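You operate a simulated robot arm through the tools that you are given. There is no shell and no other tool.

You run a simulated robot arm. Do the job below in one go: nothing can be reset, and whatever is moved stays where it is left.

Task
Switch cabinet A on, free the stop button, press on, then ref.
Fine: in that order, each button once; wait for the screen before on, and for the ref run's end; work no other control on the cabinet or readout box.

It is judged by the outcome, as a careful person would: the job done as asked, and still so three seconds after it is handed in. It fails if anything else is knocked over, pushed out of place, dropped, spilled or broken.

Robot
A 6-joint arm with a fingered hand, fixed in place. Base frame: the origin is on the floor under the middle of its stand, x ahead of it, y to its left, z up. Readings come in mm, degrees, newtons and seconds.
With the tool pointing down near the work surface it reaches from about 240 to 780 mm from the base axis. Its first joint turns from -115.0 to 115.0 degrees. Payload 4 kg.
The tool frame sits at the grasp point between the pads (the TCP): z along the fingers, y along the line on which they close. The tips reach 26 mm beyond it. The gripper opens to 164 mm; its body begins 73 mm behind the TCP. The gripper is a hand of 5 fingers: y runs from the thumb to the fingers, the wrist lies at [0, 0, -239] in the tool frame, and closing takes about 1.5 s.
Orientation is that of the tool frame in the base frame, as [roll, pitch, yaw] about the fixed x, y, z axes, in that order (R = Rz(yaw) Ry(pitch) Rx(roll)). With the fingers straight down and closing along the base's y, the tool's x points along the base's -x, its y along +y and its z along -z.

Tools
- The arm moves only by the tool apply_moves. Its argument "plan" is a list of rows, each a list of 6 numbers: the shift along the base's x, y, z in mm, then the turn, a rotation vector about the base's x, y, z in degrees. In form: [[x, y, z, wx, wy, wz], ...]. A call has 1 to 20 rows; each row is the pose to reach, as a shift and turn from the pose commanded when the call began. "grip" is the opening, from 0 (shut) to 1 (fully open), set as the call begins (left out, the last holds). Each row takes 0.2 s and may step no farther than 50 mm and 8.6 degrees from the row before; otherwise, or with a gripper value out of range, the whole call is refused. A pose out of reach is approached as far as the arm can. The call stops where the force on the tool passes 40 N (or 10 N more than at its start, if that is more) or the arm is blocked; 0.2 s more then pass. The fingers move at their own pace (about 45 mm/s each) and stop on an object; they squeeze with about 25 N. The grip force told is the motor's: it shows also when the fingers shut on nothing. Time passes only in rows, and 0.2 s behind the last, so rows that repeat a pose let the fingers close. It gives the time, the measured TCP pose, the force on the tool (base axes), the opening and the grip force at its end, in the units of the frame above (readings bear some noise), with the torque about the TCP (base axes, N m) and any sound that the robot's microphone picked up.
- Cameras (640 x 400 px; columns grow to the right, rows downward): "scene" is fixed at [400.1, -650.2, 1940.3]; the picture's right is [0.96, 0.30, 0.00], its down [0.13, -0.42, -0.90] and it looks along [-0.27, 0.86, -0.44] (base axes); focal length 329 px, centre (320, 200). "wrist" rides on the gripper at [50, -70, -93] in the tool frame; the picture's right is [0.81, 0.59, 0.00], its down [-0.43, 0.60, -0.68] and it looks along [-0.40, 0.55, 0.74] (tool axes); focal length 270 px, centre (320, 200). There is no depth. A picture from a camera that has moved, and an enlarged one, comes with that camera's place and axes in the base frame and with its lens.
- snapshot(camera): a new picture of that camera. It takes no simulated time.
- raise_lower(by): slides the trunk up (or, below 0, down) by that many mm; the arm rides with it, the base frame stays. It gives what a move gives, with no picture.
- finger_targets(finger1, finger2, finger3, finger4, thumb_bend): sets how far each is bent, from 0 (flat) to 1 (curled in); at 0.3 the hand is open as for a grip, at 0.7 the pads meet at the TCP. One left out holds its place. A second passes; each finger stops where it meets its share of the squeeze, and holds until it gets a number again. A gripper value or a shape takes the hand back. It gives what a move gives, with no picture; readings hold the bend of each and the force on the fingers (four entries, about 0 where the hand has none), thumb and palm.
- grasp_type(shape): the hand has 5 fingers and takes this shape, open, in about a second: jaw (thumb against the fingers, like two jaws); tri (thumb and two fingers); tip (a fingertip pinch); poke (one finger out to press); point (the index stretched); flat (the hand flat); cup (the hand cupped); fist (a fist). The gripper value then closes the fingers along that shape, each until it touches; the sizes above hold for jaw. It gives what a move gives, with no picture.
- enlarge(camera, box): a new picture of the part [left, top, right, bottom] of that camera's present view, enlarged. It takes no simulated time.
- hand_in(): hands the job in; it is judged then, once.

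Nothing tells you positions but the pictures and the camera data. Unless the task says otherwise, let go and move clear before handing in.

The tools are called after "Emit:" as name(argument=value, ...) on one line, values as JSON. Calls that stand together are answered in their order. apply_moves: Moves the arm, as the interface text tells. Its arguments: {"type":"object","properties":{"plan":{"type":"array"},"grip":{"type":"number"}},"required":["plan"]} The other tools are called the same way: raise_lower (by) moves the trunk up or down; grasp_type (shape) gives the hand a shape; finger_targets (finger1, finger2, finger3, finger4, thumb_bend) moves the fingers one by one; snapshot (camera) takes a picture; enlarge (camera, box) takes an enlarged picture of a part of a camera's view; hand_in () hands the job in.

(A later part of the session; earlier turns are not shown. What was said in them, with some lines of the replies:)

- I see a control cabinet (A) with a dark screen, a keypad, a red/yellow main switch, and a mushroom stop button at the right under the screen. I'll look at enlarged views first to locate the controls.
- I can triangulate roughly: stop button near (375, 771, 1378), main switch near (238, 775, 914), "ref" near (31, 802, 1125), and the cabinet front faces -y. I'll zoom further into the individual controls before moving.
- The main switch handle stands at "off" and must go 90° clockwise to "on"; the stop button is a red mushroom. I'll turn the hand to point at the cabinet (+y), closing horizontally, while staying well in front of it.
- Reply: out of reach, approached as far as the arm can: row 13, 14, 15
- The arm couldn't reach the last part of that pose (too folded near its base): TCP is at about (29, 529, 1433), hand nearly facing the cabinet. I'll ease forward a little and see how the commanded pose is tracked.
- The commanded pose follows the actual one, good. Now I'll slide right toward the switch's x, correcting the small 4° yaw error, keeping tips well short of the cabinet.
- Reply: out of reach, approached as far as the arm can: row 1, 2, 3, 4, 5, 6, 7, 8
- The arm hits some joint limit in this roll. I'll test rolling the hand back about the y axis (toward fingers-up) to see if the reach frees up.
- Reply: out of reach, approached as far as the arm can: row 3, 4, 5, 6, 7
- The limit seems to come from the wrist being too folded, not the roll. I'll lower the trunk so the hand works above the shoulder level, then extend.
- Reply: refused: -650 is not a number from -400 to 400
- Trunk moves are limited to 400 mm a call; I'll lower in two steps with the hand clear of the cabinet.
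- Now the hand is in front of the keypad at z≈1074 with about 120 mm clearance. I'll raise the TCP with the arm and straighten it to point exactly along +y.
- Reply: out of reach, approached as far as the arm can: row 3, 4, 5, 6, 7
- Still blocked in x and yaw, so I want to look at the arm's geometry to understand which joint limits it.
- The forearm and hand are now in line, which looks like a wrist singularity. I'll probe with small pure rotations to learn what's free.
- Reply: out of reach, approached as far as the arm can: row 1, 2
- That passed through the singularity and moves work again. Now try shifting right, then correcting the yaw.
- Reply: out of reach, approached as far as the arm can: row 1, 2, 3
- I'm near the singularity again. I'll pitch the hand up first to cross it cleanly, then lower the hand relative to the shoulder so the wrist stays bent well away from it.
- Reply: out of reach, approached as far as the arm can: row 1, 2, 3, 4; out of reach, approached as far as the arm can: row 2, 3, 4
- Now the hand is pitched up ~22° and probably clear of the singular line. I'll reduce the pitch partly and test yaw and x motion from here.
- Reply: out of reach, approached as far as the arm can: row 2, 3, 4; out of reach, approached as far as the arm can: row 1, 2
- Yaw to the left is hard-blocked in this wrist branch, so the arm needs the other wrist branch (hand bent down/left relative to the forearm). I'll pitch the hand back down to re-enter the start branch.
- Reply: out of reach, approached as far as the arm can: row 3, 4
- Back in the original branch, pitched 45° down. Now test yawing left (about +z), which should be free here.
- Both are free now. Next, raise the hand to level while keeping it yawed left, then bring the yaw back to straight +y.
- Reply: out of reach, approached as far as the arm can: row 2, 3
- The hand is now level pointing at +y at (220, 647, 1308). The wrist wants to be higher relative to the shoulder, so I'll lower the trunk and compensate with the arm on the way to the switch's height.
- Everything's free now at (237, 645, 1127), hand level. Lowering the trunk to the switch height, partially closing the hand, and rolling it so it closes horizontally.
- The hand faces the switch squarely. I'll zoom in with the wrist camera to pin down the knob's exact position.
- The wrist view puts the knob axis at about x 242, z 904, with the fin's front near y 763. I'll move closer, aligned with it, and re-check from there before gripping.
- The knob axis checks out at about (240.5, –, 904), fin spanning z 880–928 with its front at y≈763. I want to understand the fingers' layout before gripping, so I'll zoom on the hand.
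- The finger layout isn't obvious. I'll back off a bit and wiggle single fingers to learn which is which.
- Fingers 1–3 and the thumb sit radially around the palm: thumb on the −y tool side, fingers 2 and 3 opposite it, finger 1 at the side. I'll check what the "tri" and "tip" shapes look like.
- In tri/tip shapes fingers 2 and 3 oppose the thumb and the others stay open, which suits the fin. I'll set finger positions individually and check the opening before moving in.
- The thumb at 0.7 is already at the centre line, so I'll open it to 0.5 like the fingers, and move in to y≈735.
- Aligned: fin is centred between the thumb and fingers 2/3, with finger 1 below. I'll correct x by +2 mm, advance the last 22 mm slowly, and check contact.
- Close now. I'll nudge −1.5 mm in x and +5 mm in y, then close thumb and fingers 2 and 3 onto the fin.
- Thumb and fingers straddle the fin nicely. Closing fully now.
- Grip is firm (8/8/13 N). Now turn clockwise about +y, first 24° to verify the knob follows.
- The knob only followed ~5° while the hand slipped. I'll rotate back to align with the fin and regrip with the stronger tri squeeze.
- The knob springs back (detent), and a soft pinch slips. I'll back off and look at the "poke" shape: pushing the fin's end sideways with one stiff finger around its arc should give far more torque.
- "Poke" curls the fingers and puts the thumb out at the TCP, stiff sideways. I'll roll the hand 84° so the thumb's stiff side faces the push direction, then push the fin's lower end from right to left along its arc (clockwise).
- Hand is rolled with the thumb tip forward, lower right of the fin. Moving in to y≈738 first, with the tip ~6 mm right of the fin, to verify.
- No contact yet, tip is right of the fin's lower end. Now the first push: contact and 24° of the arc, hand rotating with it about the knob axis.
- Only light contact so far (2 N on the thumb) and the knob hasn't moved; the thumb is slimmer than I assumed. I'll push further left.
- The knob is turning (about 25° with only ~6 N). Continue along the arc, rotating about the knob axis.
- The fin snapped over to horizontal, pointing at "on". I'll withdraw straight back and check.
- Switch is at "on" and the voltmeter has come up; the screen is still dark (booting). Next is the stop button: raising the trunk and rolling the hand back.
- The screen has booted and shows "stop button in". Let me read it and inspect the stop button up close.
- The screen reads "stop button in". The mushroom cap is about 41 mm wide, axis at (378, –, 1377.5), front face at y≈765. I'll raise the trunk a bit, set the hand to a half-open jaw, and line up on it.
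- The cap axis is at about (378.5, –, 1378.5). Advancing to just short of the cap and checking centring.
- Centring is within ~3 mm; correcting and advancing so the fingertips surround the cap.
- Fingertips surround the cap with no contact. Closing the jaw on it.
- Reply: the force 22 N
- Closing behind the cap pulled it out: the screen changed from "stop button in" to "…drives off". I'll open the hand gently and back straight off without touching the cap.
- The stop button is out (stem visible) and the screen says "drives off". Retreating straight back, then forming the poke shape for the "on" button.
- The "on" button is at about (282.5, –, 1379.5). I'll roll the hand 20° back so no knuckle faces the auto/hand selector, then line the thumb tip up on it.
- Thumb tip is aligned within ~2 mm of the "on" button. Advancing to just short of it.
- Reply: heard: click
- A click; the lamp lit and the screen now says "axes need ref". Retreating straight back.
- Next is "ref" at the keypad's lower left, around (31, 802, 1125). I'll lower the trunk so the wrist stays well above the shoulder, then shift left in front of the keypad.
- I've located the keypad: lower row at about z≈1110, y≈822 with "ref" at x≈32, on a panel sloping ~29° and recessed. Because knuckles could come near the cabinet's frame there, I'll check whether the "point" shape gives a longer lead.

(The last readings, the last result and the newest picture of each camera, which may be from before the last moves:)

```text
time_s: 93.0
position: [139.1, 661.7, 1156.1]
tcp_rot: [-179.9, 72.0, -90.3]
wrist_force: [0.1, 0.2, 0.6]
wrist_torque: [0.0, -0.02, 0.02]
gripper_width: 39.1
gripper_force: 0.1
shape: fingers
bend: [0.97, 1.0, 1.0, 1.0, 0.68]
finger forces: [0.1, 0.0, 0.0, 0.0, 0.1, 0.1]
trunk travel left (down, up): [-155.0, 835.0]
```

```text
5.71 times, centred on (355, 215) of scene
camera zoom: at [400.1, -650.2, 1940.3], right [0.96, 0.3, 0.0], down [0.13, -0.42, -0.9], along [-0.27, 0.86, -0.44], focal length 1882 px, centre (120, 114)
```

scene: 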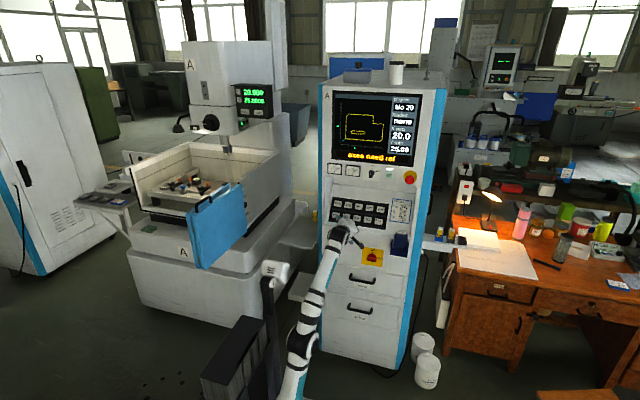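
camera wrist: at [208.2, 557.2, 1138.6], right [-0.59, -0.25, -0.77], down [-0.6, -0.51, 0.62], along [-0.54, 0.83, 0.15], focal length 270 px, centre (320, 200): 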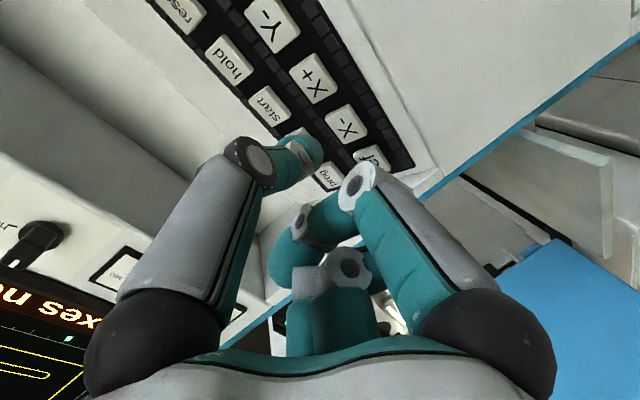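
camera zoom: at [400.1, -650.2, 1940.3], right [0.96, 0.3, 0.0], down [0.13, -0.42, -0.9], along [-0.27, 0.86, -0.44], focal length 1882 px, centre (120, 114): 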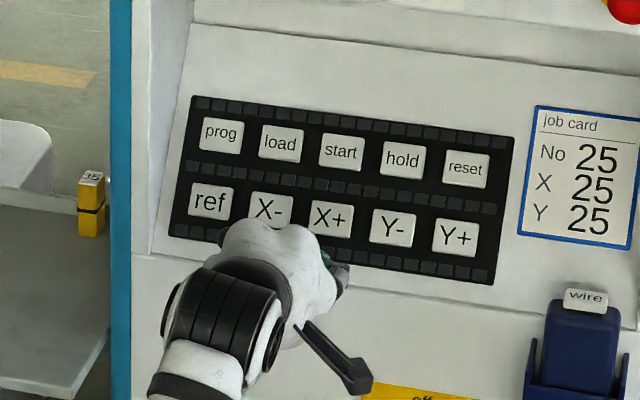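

Now the fingers tuck tightly into the palm with only the thumb forward – a compact poker. I'll raise the trunk 100 mm, then move to a stand-off in front of "ref".

Emit:
raise_lower(by=100)

Emit:
apply_moves(plan=[[-18, 6, -17, 0, 0, 1.3], [-36, 12.5, -34.5, 0, 0, 2.7], [-54, 19, -52, 0, 0, 4], [-72, 25, -69, 0, 0, 5.3], [-90, 31.5, -86, 0, 0, 6.7], [-107.8, 37.7, -103.3, 0, 0, 8]])

Emit:
snapshot(camera="wrist")

Emit:
enlarge(camera="scene", box=[310, 170, 400, 240])

```text
time_s: 94.3
position: [139.1, 663.1, 1257.3]
tcp_rot: [-179.9, 72.0, -90.2]
wrist_force: [0.4, -0.6, -0.1]
wrist_torque: [0.01, 0.01, 0.02]
gripper_width: 39.0
gripper_force: 0.0
shape: fingers
bend: [0.97, 1.0, 1.0, 1.0, 0.68]
finger forces: [0.1, 0.0, 0.0, 0.0, 0.0, 0.0]
trunk travel left (down, up): [-255.0, 735.0]
```

```text
time_s: 95.7
position: [28.5, 697.5, 1155.8]
tcp_rot: [-180.0, 72.0, -82.2]
wrist_force: [-0.4, 0.1, 0.2]
wrist_torque: [-0.02, -0.01, 0.02]
gripper_width: 39.3
gripper_force: 0.2
shape: fingers
bend: [0.97, 1.0, 1.0, 1.0, 0.68]
finger forces: [0.0, 0.0, 0.0, 0.0, 0.0, 0.0]
trunk travel left (down, up): [-255.0, 735.0]
```

```text
taken
camera wrist: at [110.7, 603.4, 1137.7], right [-0.55, -0.33, -0.77], down [-0.52, -0.59, 0.62], along [-0.65, 0.74, 0.15], focal length 270 px, centre (320, 200)
```

wrist: 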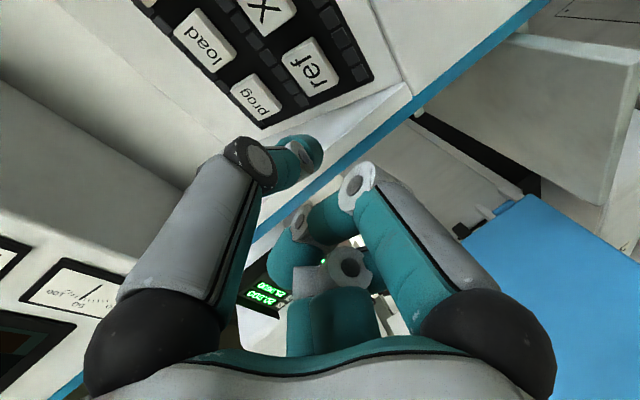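

```text
5.71 times, centred on (355, 205) of scene
camera zoom: at [400.1, -650.2, 1940.3], right [0.96, 0.3, 0.0], down [0.13, -0.42, -0.9], along [-0.27, 0.86, -0.44], focal length 1882 px, centre (120, 171)
```

zoom: 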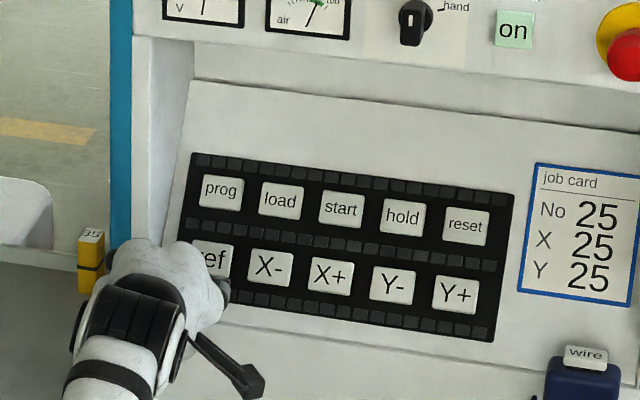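

"ref" triangulates to (30.6, 819, 1112.5) and everything is reachable. Approaching along the thumb's direction to about 20 mm short.

Emit:
apply_moves(plan=[[-2.3, 20, -7, 0, 0, 0], [-4.6, 40, -14, 0, 0, 0], [-7, 60, -21, 0, 0, 0], [-8.8, 76, -27, 0, 0, 0]])

Emit:
enlarge(camera="wrist", box=[200, 40, 420, 240])

Emit:
enlarge(camera="scene", box=[310, 170, 400, 240])

```text
time_s: 96.7
position: [22.7, 774.7, 1125.9]
tcp_rot: [-180.0, 71.9, -82.2]
wrist_force: [0.0, 0.7, -0.1]
wrist_torque: [0.0, 0.0, 0.03]
gripper_width: 39.2
gripper_force: 0.0
shape: fingers
bend: [0.97, 1.0, 1.0, 1.0, 0.68]
finger forces: [0.1, 0.1, 0.1, 0.0, 0.0, 0.0]
trunk travel left (down, up): [-255.0, 735.0]
```

```text
2.00 times, centred on (310, 140) of wrist
camera zoom: at [105.0, 680.8, 1108.6], right [-0.55, -0.33, -0.77], down [-0.52, -0.59, 0.62], along [-0.65, 0.74, 0.15], focal length 541 px, centre (340, 320)
```

zoom: 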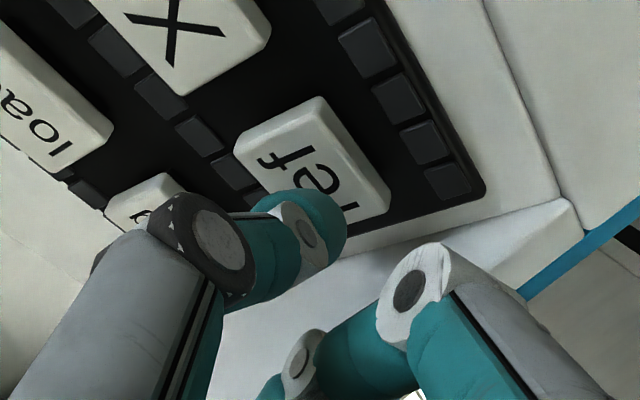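

```text
5.71 times, centred on (355, 205) of scene
camera zoom: at [400.1, -650.2, 1940.3], right [0.96, 0.3, 0.0], down [0.13, -0.42, -0.9], along [-0.27, 0.86, -0.44], focal length 1882 px, centre (120, 171)
```

zoom: 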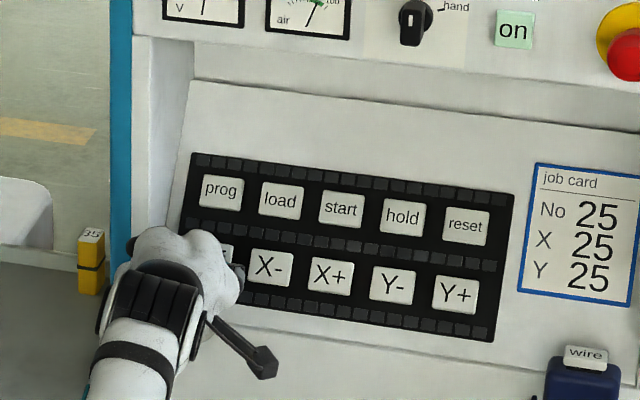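

Tip is ~19 mm from the "ref" face and aimed at its centre. Closing in carefully.

Emit:
apply_moves(plan=[[-0.6, 4.7, -1.5, 0, 0, 0], [-1.2, 9.4, -3.1, 0, 0, 0], [-1.7, 12.2, -4, 0, 0, 0]])

Emit:
apply_moves(plan=[[-0.3, 2, -0.7, 0, 0, 0], [-0.5, 4, -1.3, 0, 0, 0]])

Emit:
enlarge(camera="wrist", box=[200, 40, 420, 240])

Emit:
enlarge(camera="scene", box=[325, 85, 430, 195])

```text
time_s: 97.5
position: [21.8, 788.1, 1122.3]
tcp_rot: [-180.0, 72.0, -82.3]
wrist_force: [0.2, 0.9, 0.2]
wrist_torque: [-0.01, 0.02, 0.0]
gripper_width: 39.2
gripper_force: 0.0
shape: fingers
bend: [0.97, 1.0, 1.0, 1.0, 0.68]
finger forces: [0.1, 0.1, 0.0, 0.1, 0.0, 0.1]
trunk travel left (down, up): [-255.0, 735.0]
```

```text
time_s: 98.1
position: [21.1, 791.6, 1121.8]
tcp_rot: [-179.9, 72.0, -82.3]
wrist_force: [0.0, -1.8, -0.2]
wrist_torque: [0.0, 0.0, -0.01]
gripper_width: 38.9
gripper_force: 0.6
shape: fingers
bend: [0.97, 1.0, 1.0, 1.0, 0.68]
finger forces: [0.0, 0.0, 0.1, 0.1, 1.3, 0.1]
trunk travel left (down, up): [-255.0, 735.0]
heard: click
```

```text
2.00 times, centred on (310, 140) of wrist
camera zoom: at [103.6, 697.8, 1103.4], right [-0.55, -0.33, -0.77], down [-0.52, -0.59, 0.62], along [-0.65, 0.74, 0.15], focal length 541 px, centre (340, 320)
```

zoom: 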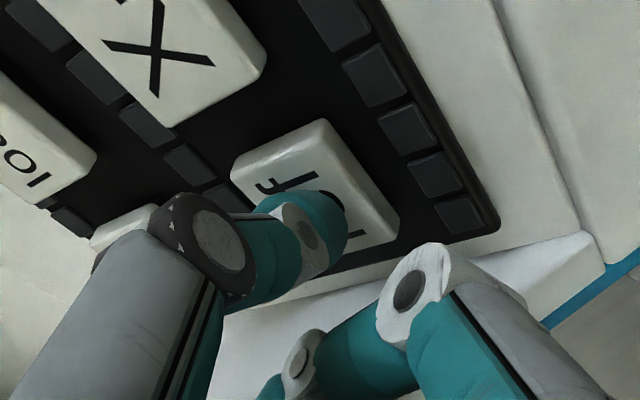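

```text
3.64 times, centred on (378, 140) of scene
camera zoom: at [400.1, -650.2, 1940.3], right [0.96, 0.3, 0.0], down [0.13, -0.42, -0.9], along [-0.27, 0.86, -0.44], focal length 1198 px, centre (111, 418)
```

zoom: 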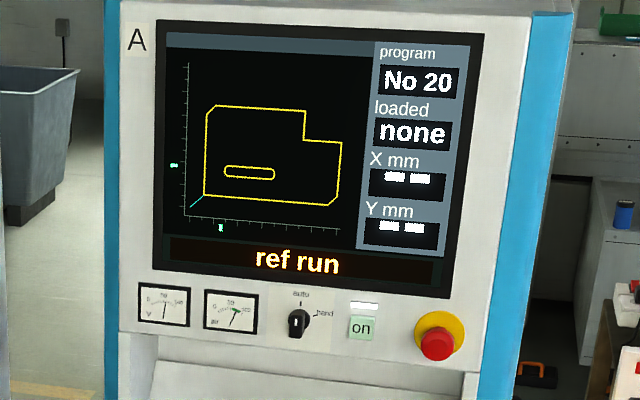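

"ref" clicked and the screen shows "ref run". Backing off straight and then waiting for the run to finish.

Emit:
apply_moves(plan=[[1.2, -9.4, 3.1, 0, 0, 0], [3.5, -28, 9, 0, 0, 0], [7, -55, 18, 0, 0, 0], [12, -90, 30, 0, 0, 0]])

Emit:
apply_moves(plan=[[0, 0, 0, 0, 0, 0], [0, 0, 0, 0, 0, 0], [0, 0, 0, 0, 0, 0], [0, 0, 0, 0, 0, 0], [0, 0, 0, 0, 0, 0], [0, 0, 0, 0, 0, 0], [0, 0, 0, 0, 0, 0], [0, 0, 0, 0, 0, 0], [0, 0, 0, 0, 0, 0], [0, 0, 0, 0, 0, 0], [0, 0, 0, 0, 0, 0], [0, 0, 0, 0, 0, 0], [0, 0, 0, 0, 0, 0], [0, 0, 0, 0, 0, 0], [0, 0, 0, 0, 0, 0], [0, 0, 0, 0, 0, 0], [0, 0, 0, 0, 0, 0], [0, 0, 0, 0, 0, 0], [0, 0, 0, 0, 0, 0], [0, 0, 0, 0, 0, 0]])

Emit:
snapshot(camera="scene")

Emit:
enlarge(camera="scene", box=[325, 85, 430, 195])

```text
time_s: 99.1
position: [31.1, 704.7, 1149.2]
tcp_rot: [180.0, 71.9, -82.3]
wrist_force: [0.2, -0.4, -0.2]
wrist_torque: [-0.01, 0.0, -0.04]
gripper_width: 39.2
gripper_force: 0.1
shape: fingers
bend: [0.97, 1.0, 1.0, 1.0, 0.68]
finger forces: [0.1, 0.1, 0.0, 0.1, 0.0, 0.1]
trunk travel left (down, up): [-255.0, 735.0]
```

```text
time_s: 103.3
position: [32.5, 704.0, 1148.8]
tcp_rot: [-179.9, 72.0, -82.4]
wrist_force: [0.3, -0.8, 0.3]
wrist_torque: [0.04, 0.02, -0.03]
gripper_width: 39.2
gripper_force: 0.1
shape: fingers
bend: [0.97, 1.0, 1.0, 1.0, 0.68]
finger forces: [0.0, 0.0, 0.0, 0.0, 0.0, 0.0]
trunk travel left (down, up): [-255.0, 735.0]
```

```text
taken
```

scene: 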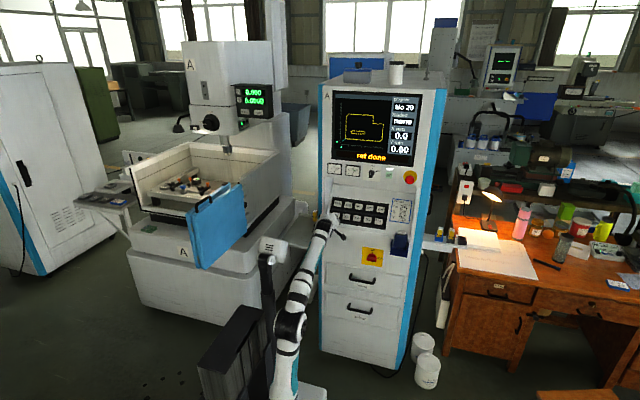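

```text
3.64 times, centred on (378, 140) of scene
camera zoom: at [400.1, -650.2, 1940.3], right [0.96, 0.3, 0.0], down [0.13, -0.42, -0.9], along [-0.27, 0.86, -0.44], focal length 1198 px, centre (111, 418)
```

zoom: 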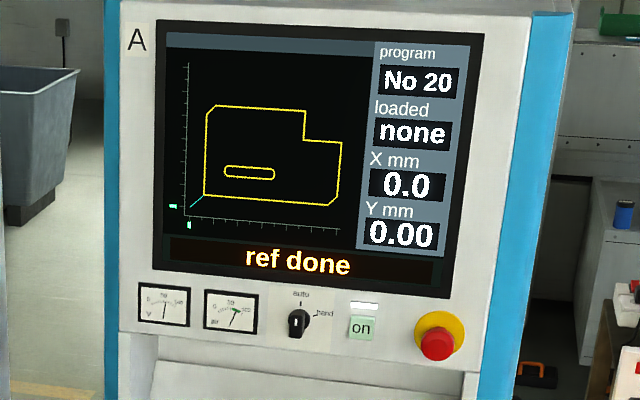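

The screen shows "ref done", X 0.0 / Y 0.00. I'll move the hand a little further clear and do a last check of the controls.

Emit:
apply_moves(plan=[[3, -20, 5, 0, 0, 0], [6, -40, 10, 0, 0, 0]])

Emit:
enlarge(camera="scene", box=[315, 150, 435, 280])

Emit:
enlarge(camera="scene", box=[100, 30, 330, 280])

```text
time_s: 103.9
position: [36.6, 662.6, 1158.8]
tcp_rot: [179.9, 72.1, -82.3]
wrist_force: [-0.6, 0.2, 0.0]
wrist_torque: [0.0, 0.01, 0.0]
gripper_width: 39.1
gripper_force: 0.0
shape: fingers
bend: [0.97, 1.0, 1.0, 1.0, 0.68]
finger forces: [0.1, 0.1, 0.1, 0.1, 0.0, 0.0]
trunk travel left (down, up): [-255.0, 735.0]
```

```text
3.08 times, centred on (375, 215) of scene
camera zoom: at [400.1, -650.2, 1940.3], right [0.96, 0.3, 0.0], down [0.13, -0.42, -0.9], along [-0.27, 0.86, -0.44], focal length 1013 px, centre (151, 154)
```

zoom: 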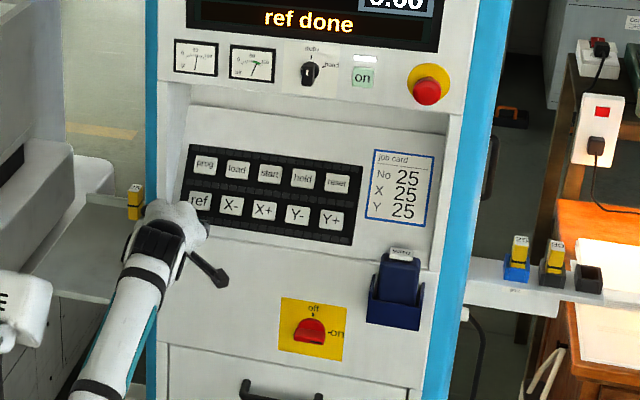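

```text
1.60 times, centred on (215, 155) of scene
camera zoom: at [400.1, -650.2, 1940.3], right [0.96, 0.3, 0.0], down [0.13, -0.42, -0.9], along [-0.27, 0.86, -0.44], focal length 527 px, centre (488, 272)
```

zoom: 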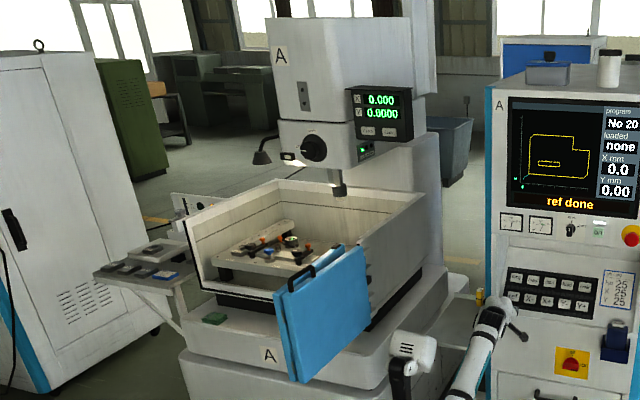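

The cabinet is on, the stop button is out, the drives are on and the screen reads "ref done". Nothing else looks disturbed and the hand is clear of the cabinet, so I'm handing in.

Emit:
hand_in()

```text
The job is handed in.
```

Cabinet A is switched on, the stop button is out, and "on" and "ref" were each pressed once, in that order. The screen now reads "ref done" with X 0.0 and Y 0.00.

- **Main switch:** My first grip slipped: the knob turned a few degrees and sprang back to "off". I then pushed it round with the thumb, and it snapped to "on".
- **Stop button:** It popped out when the hand closed behind the cap, so it never needed turning.
- **Waiting:** I pressed "on" only once the screen was up and the stop button was free. I waited for the ref run to finish before handing in.

No other control on the cabinet or readout box was worked, and the final pictures show nothing else moved. The hand was clear of the cabinet when I handed in.
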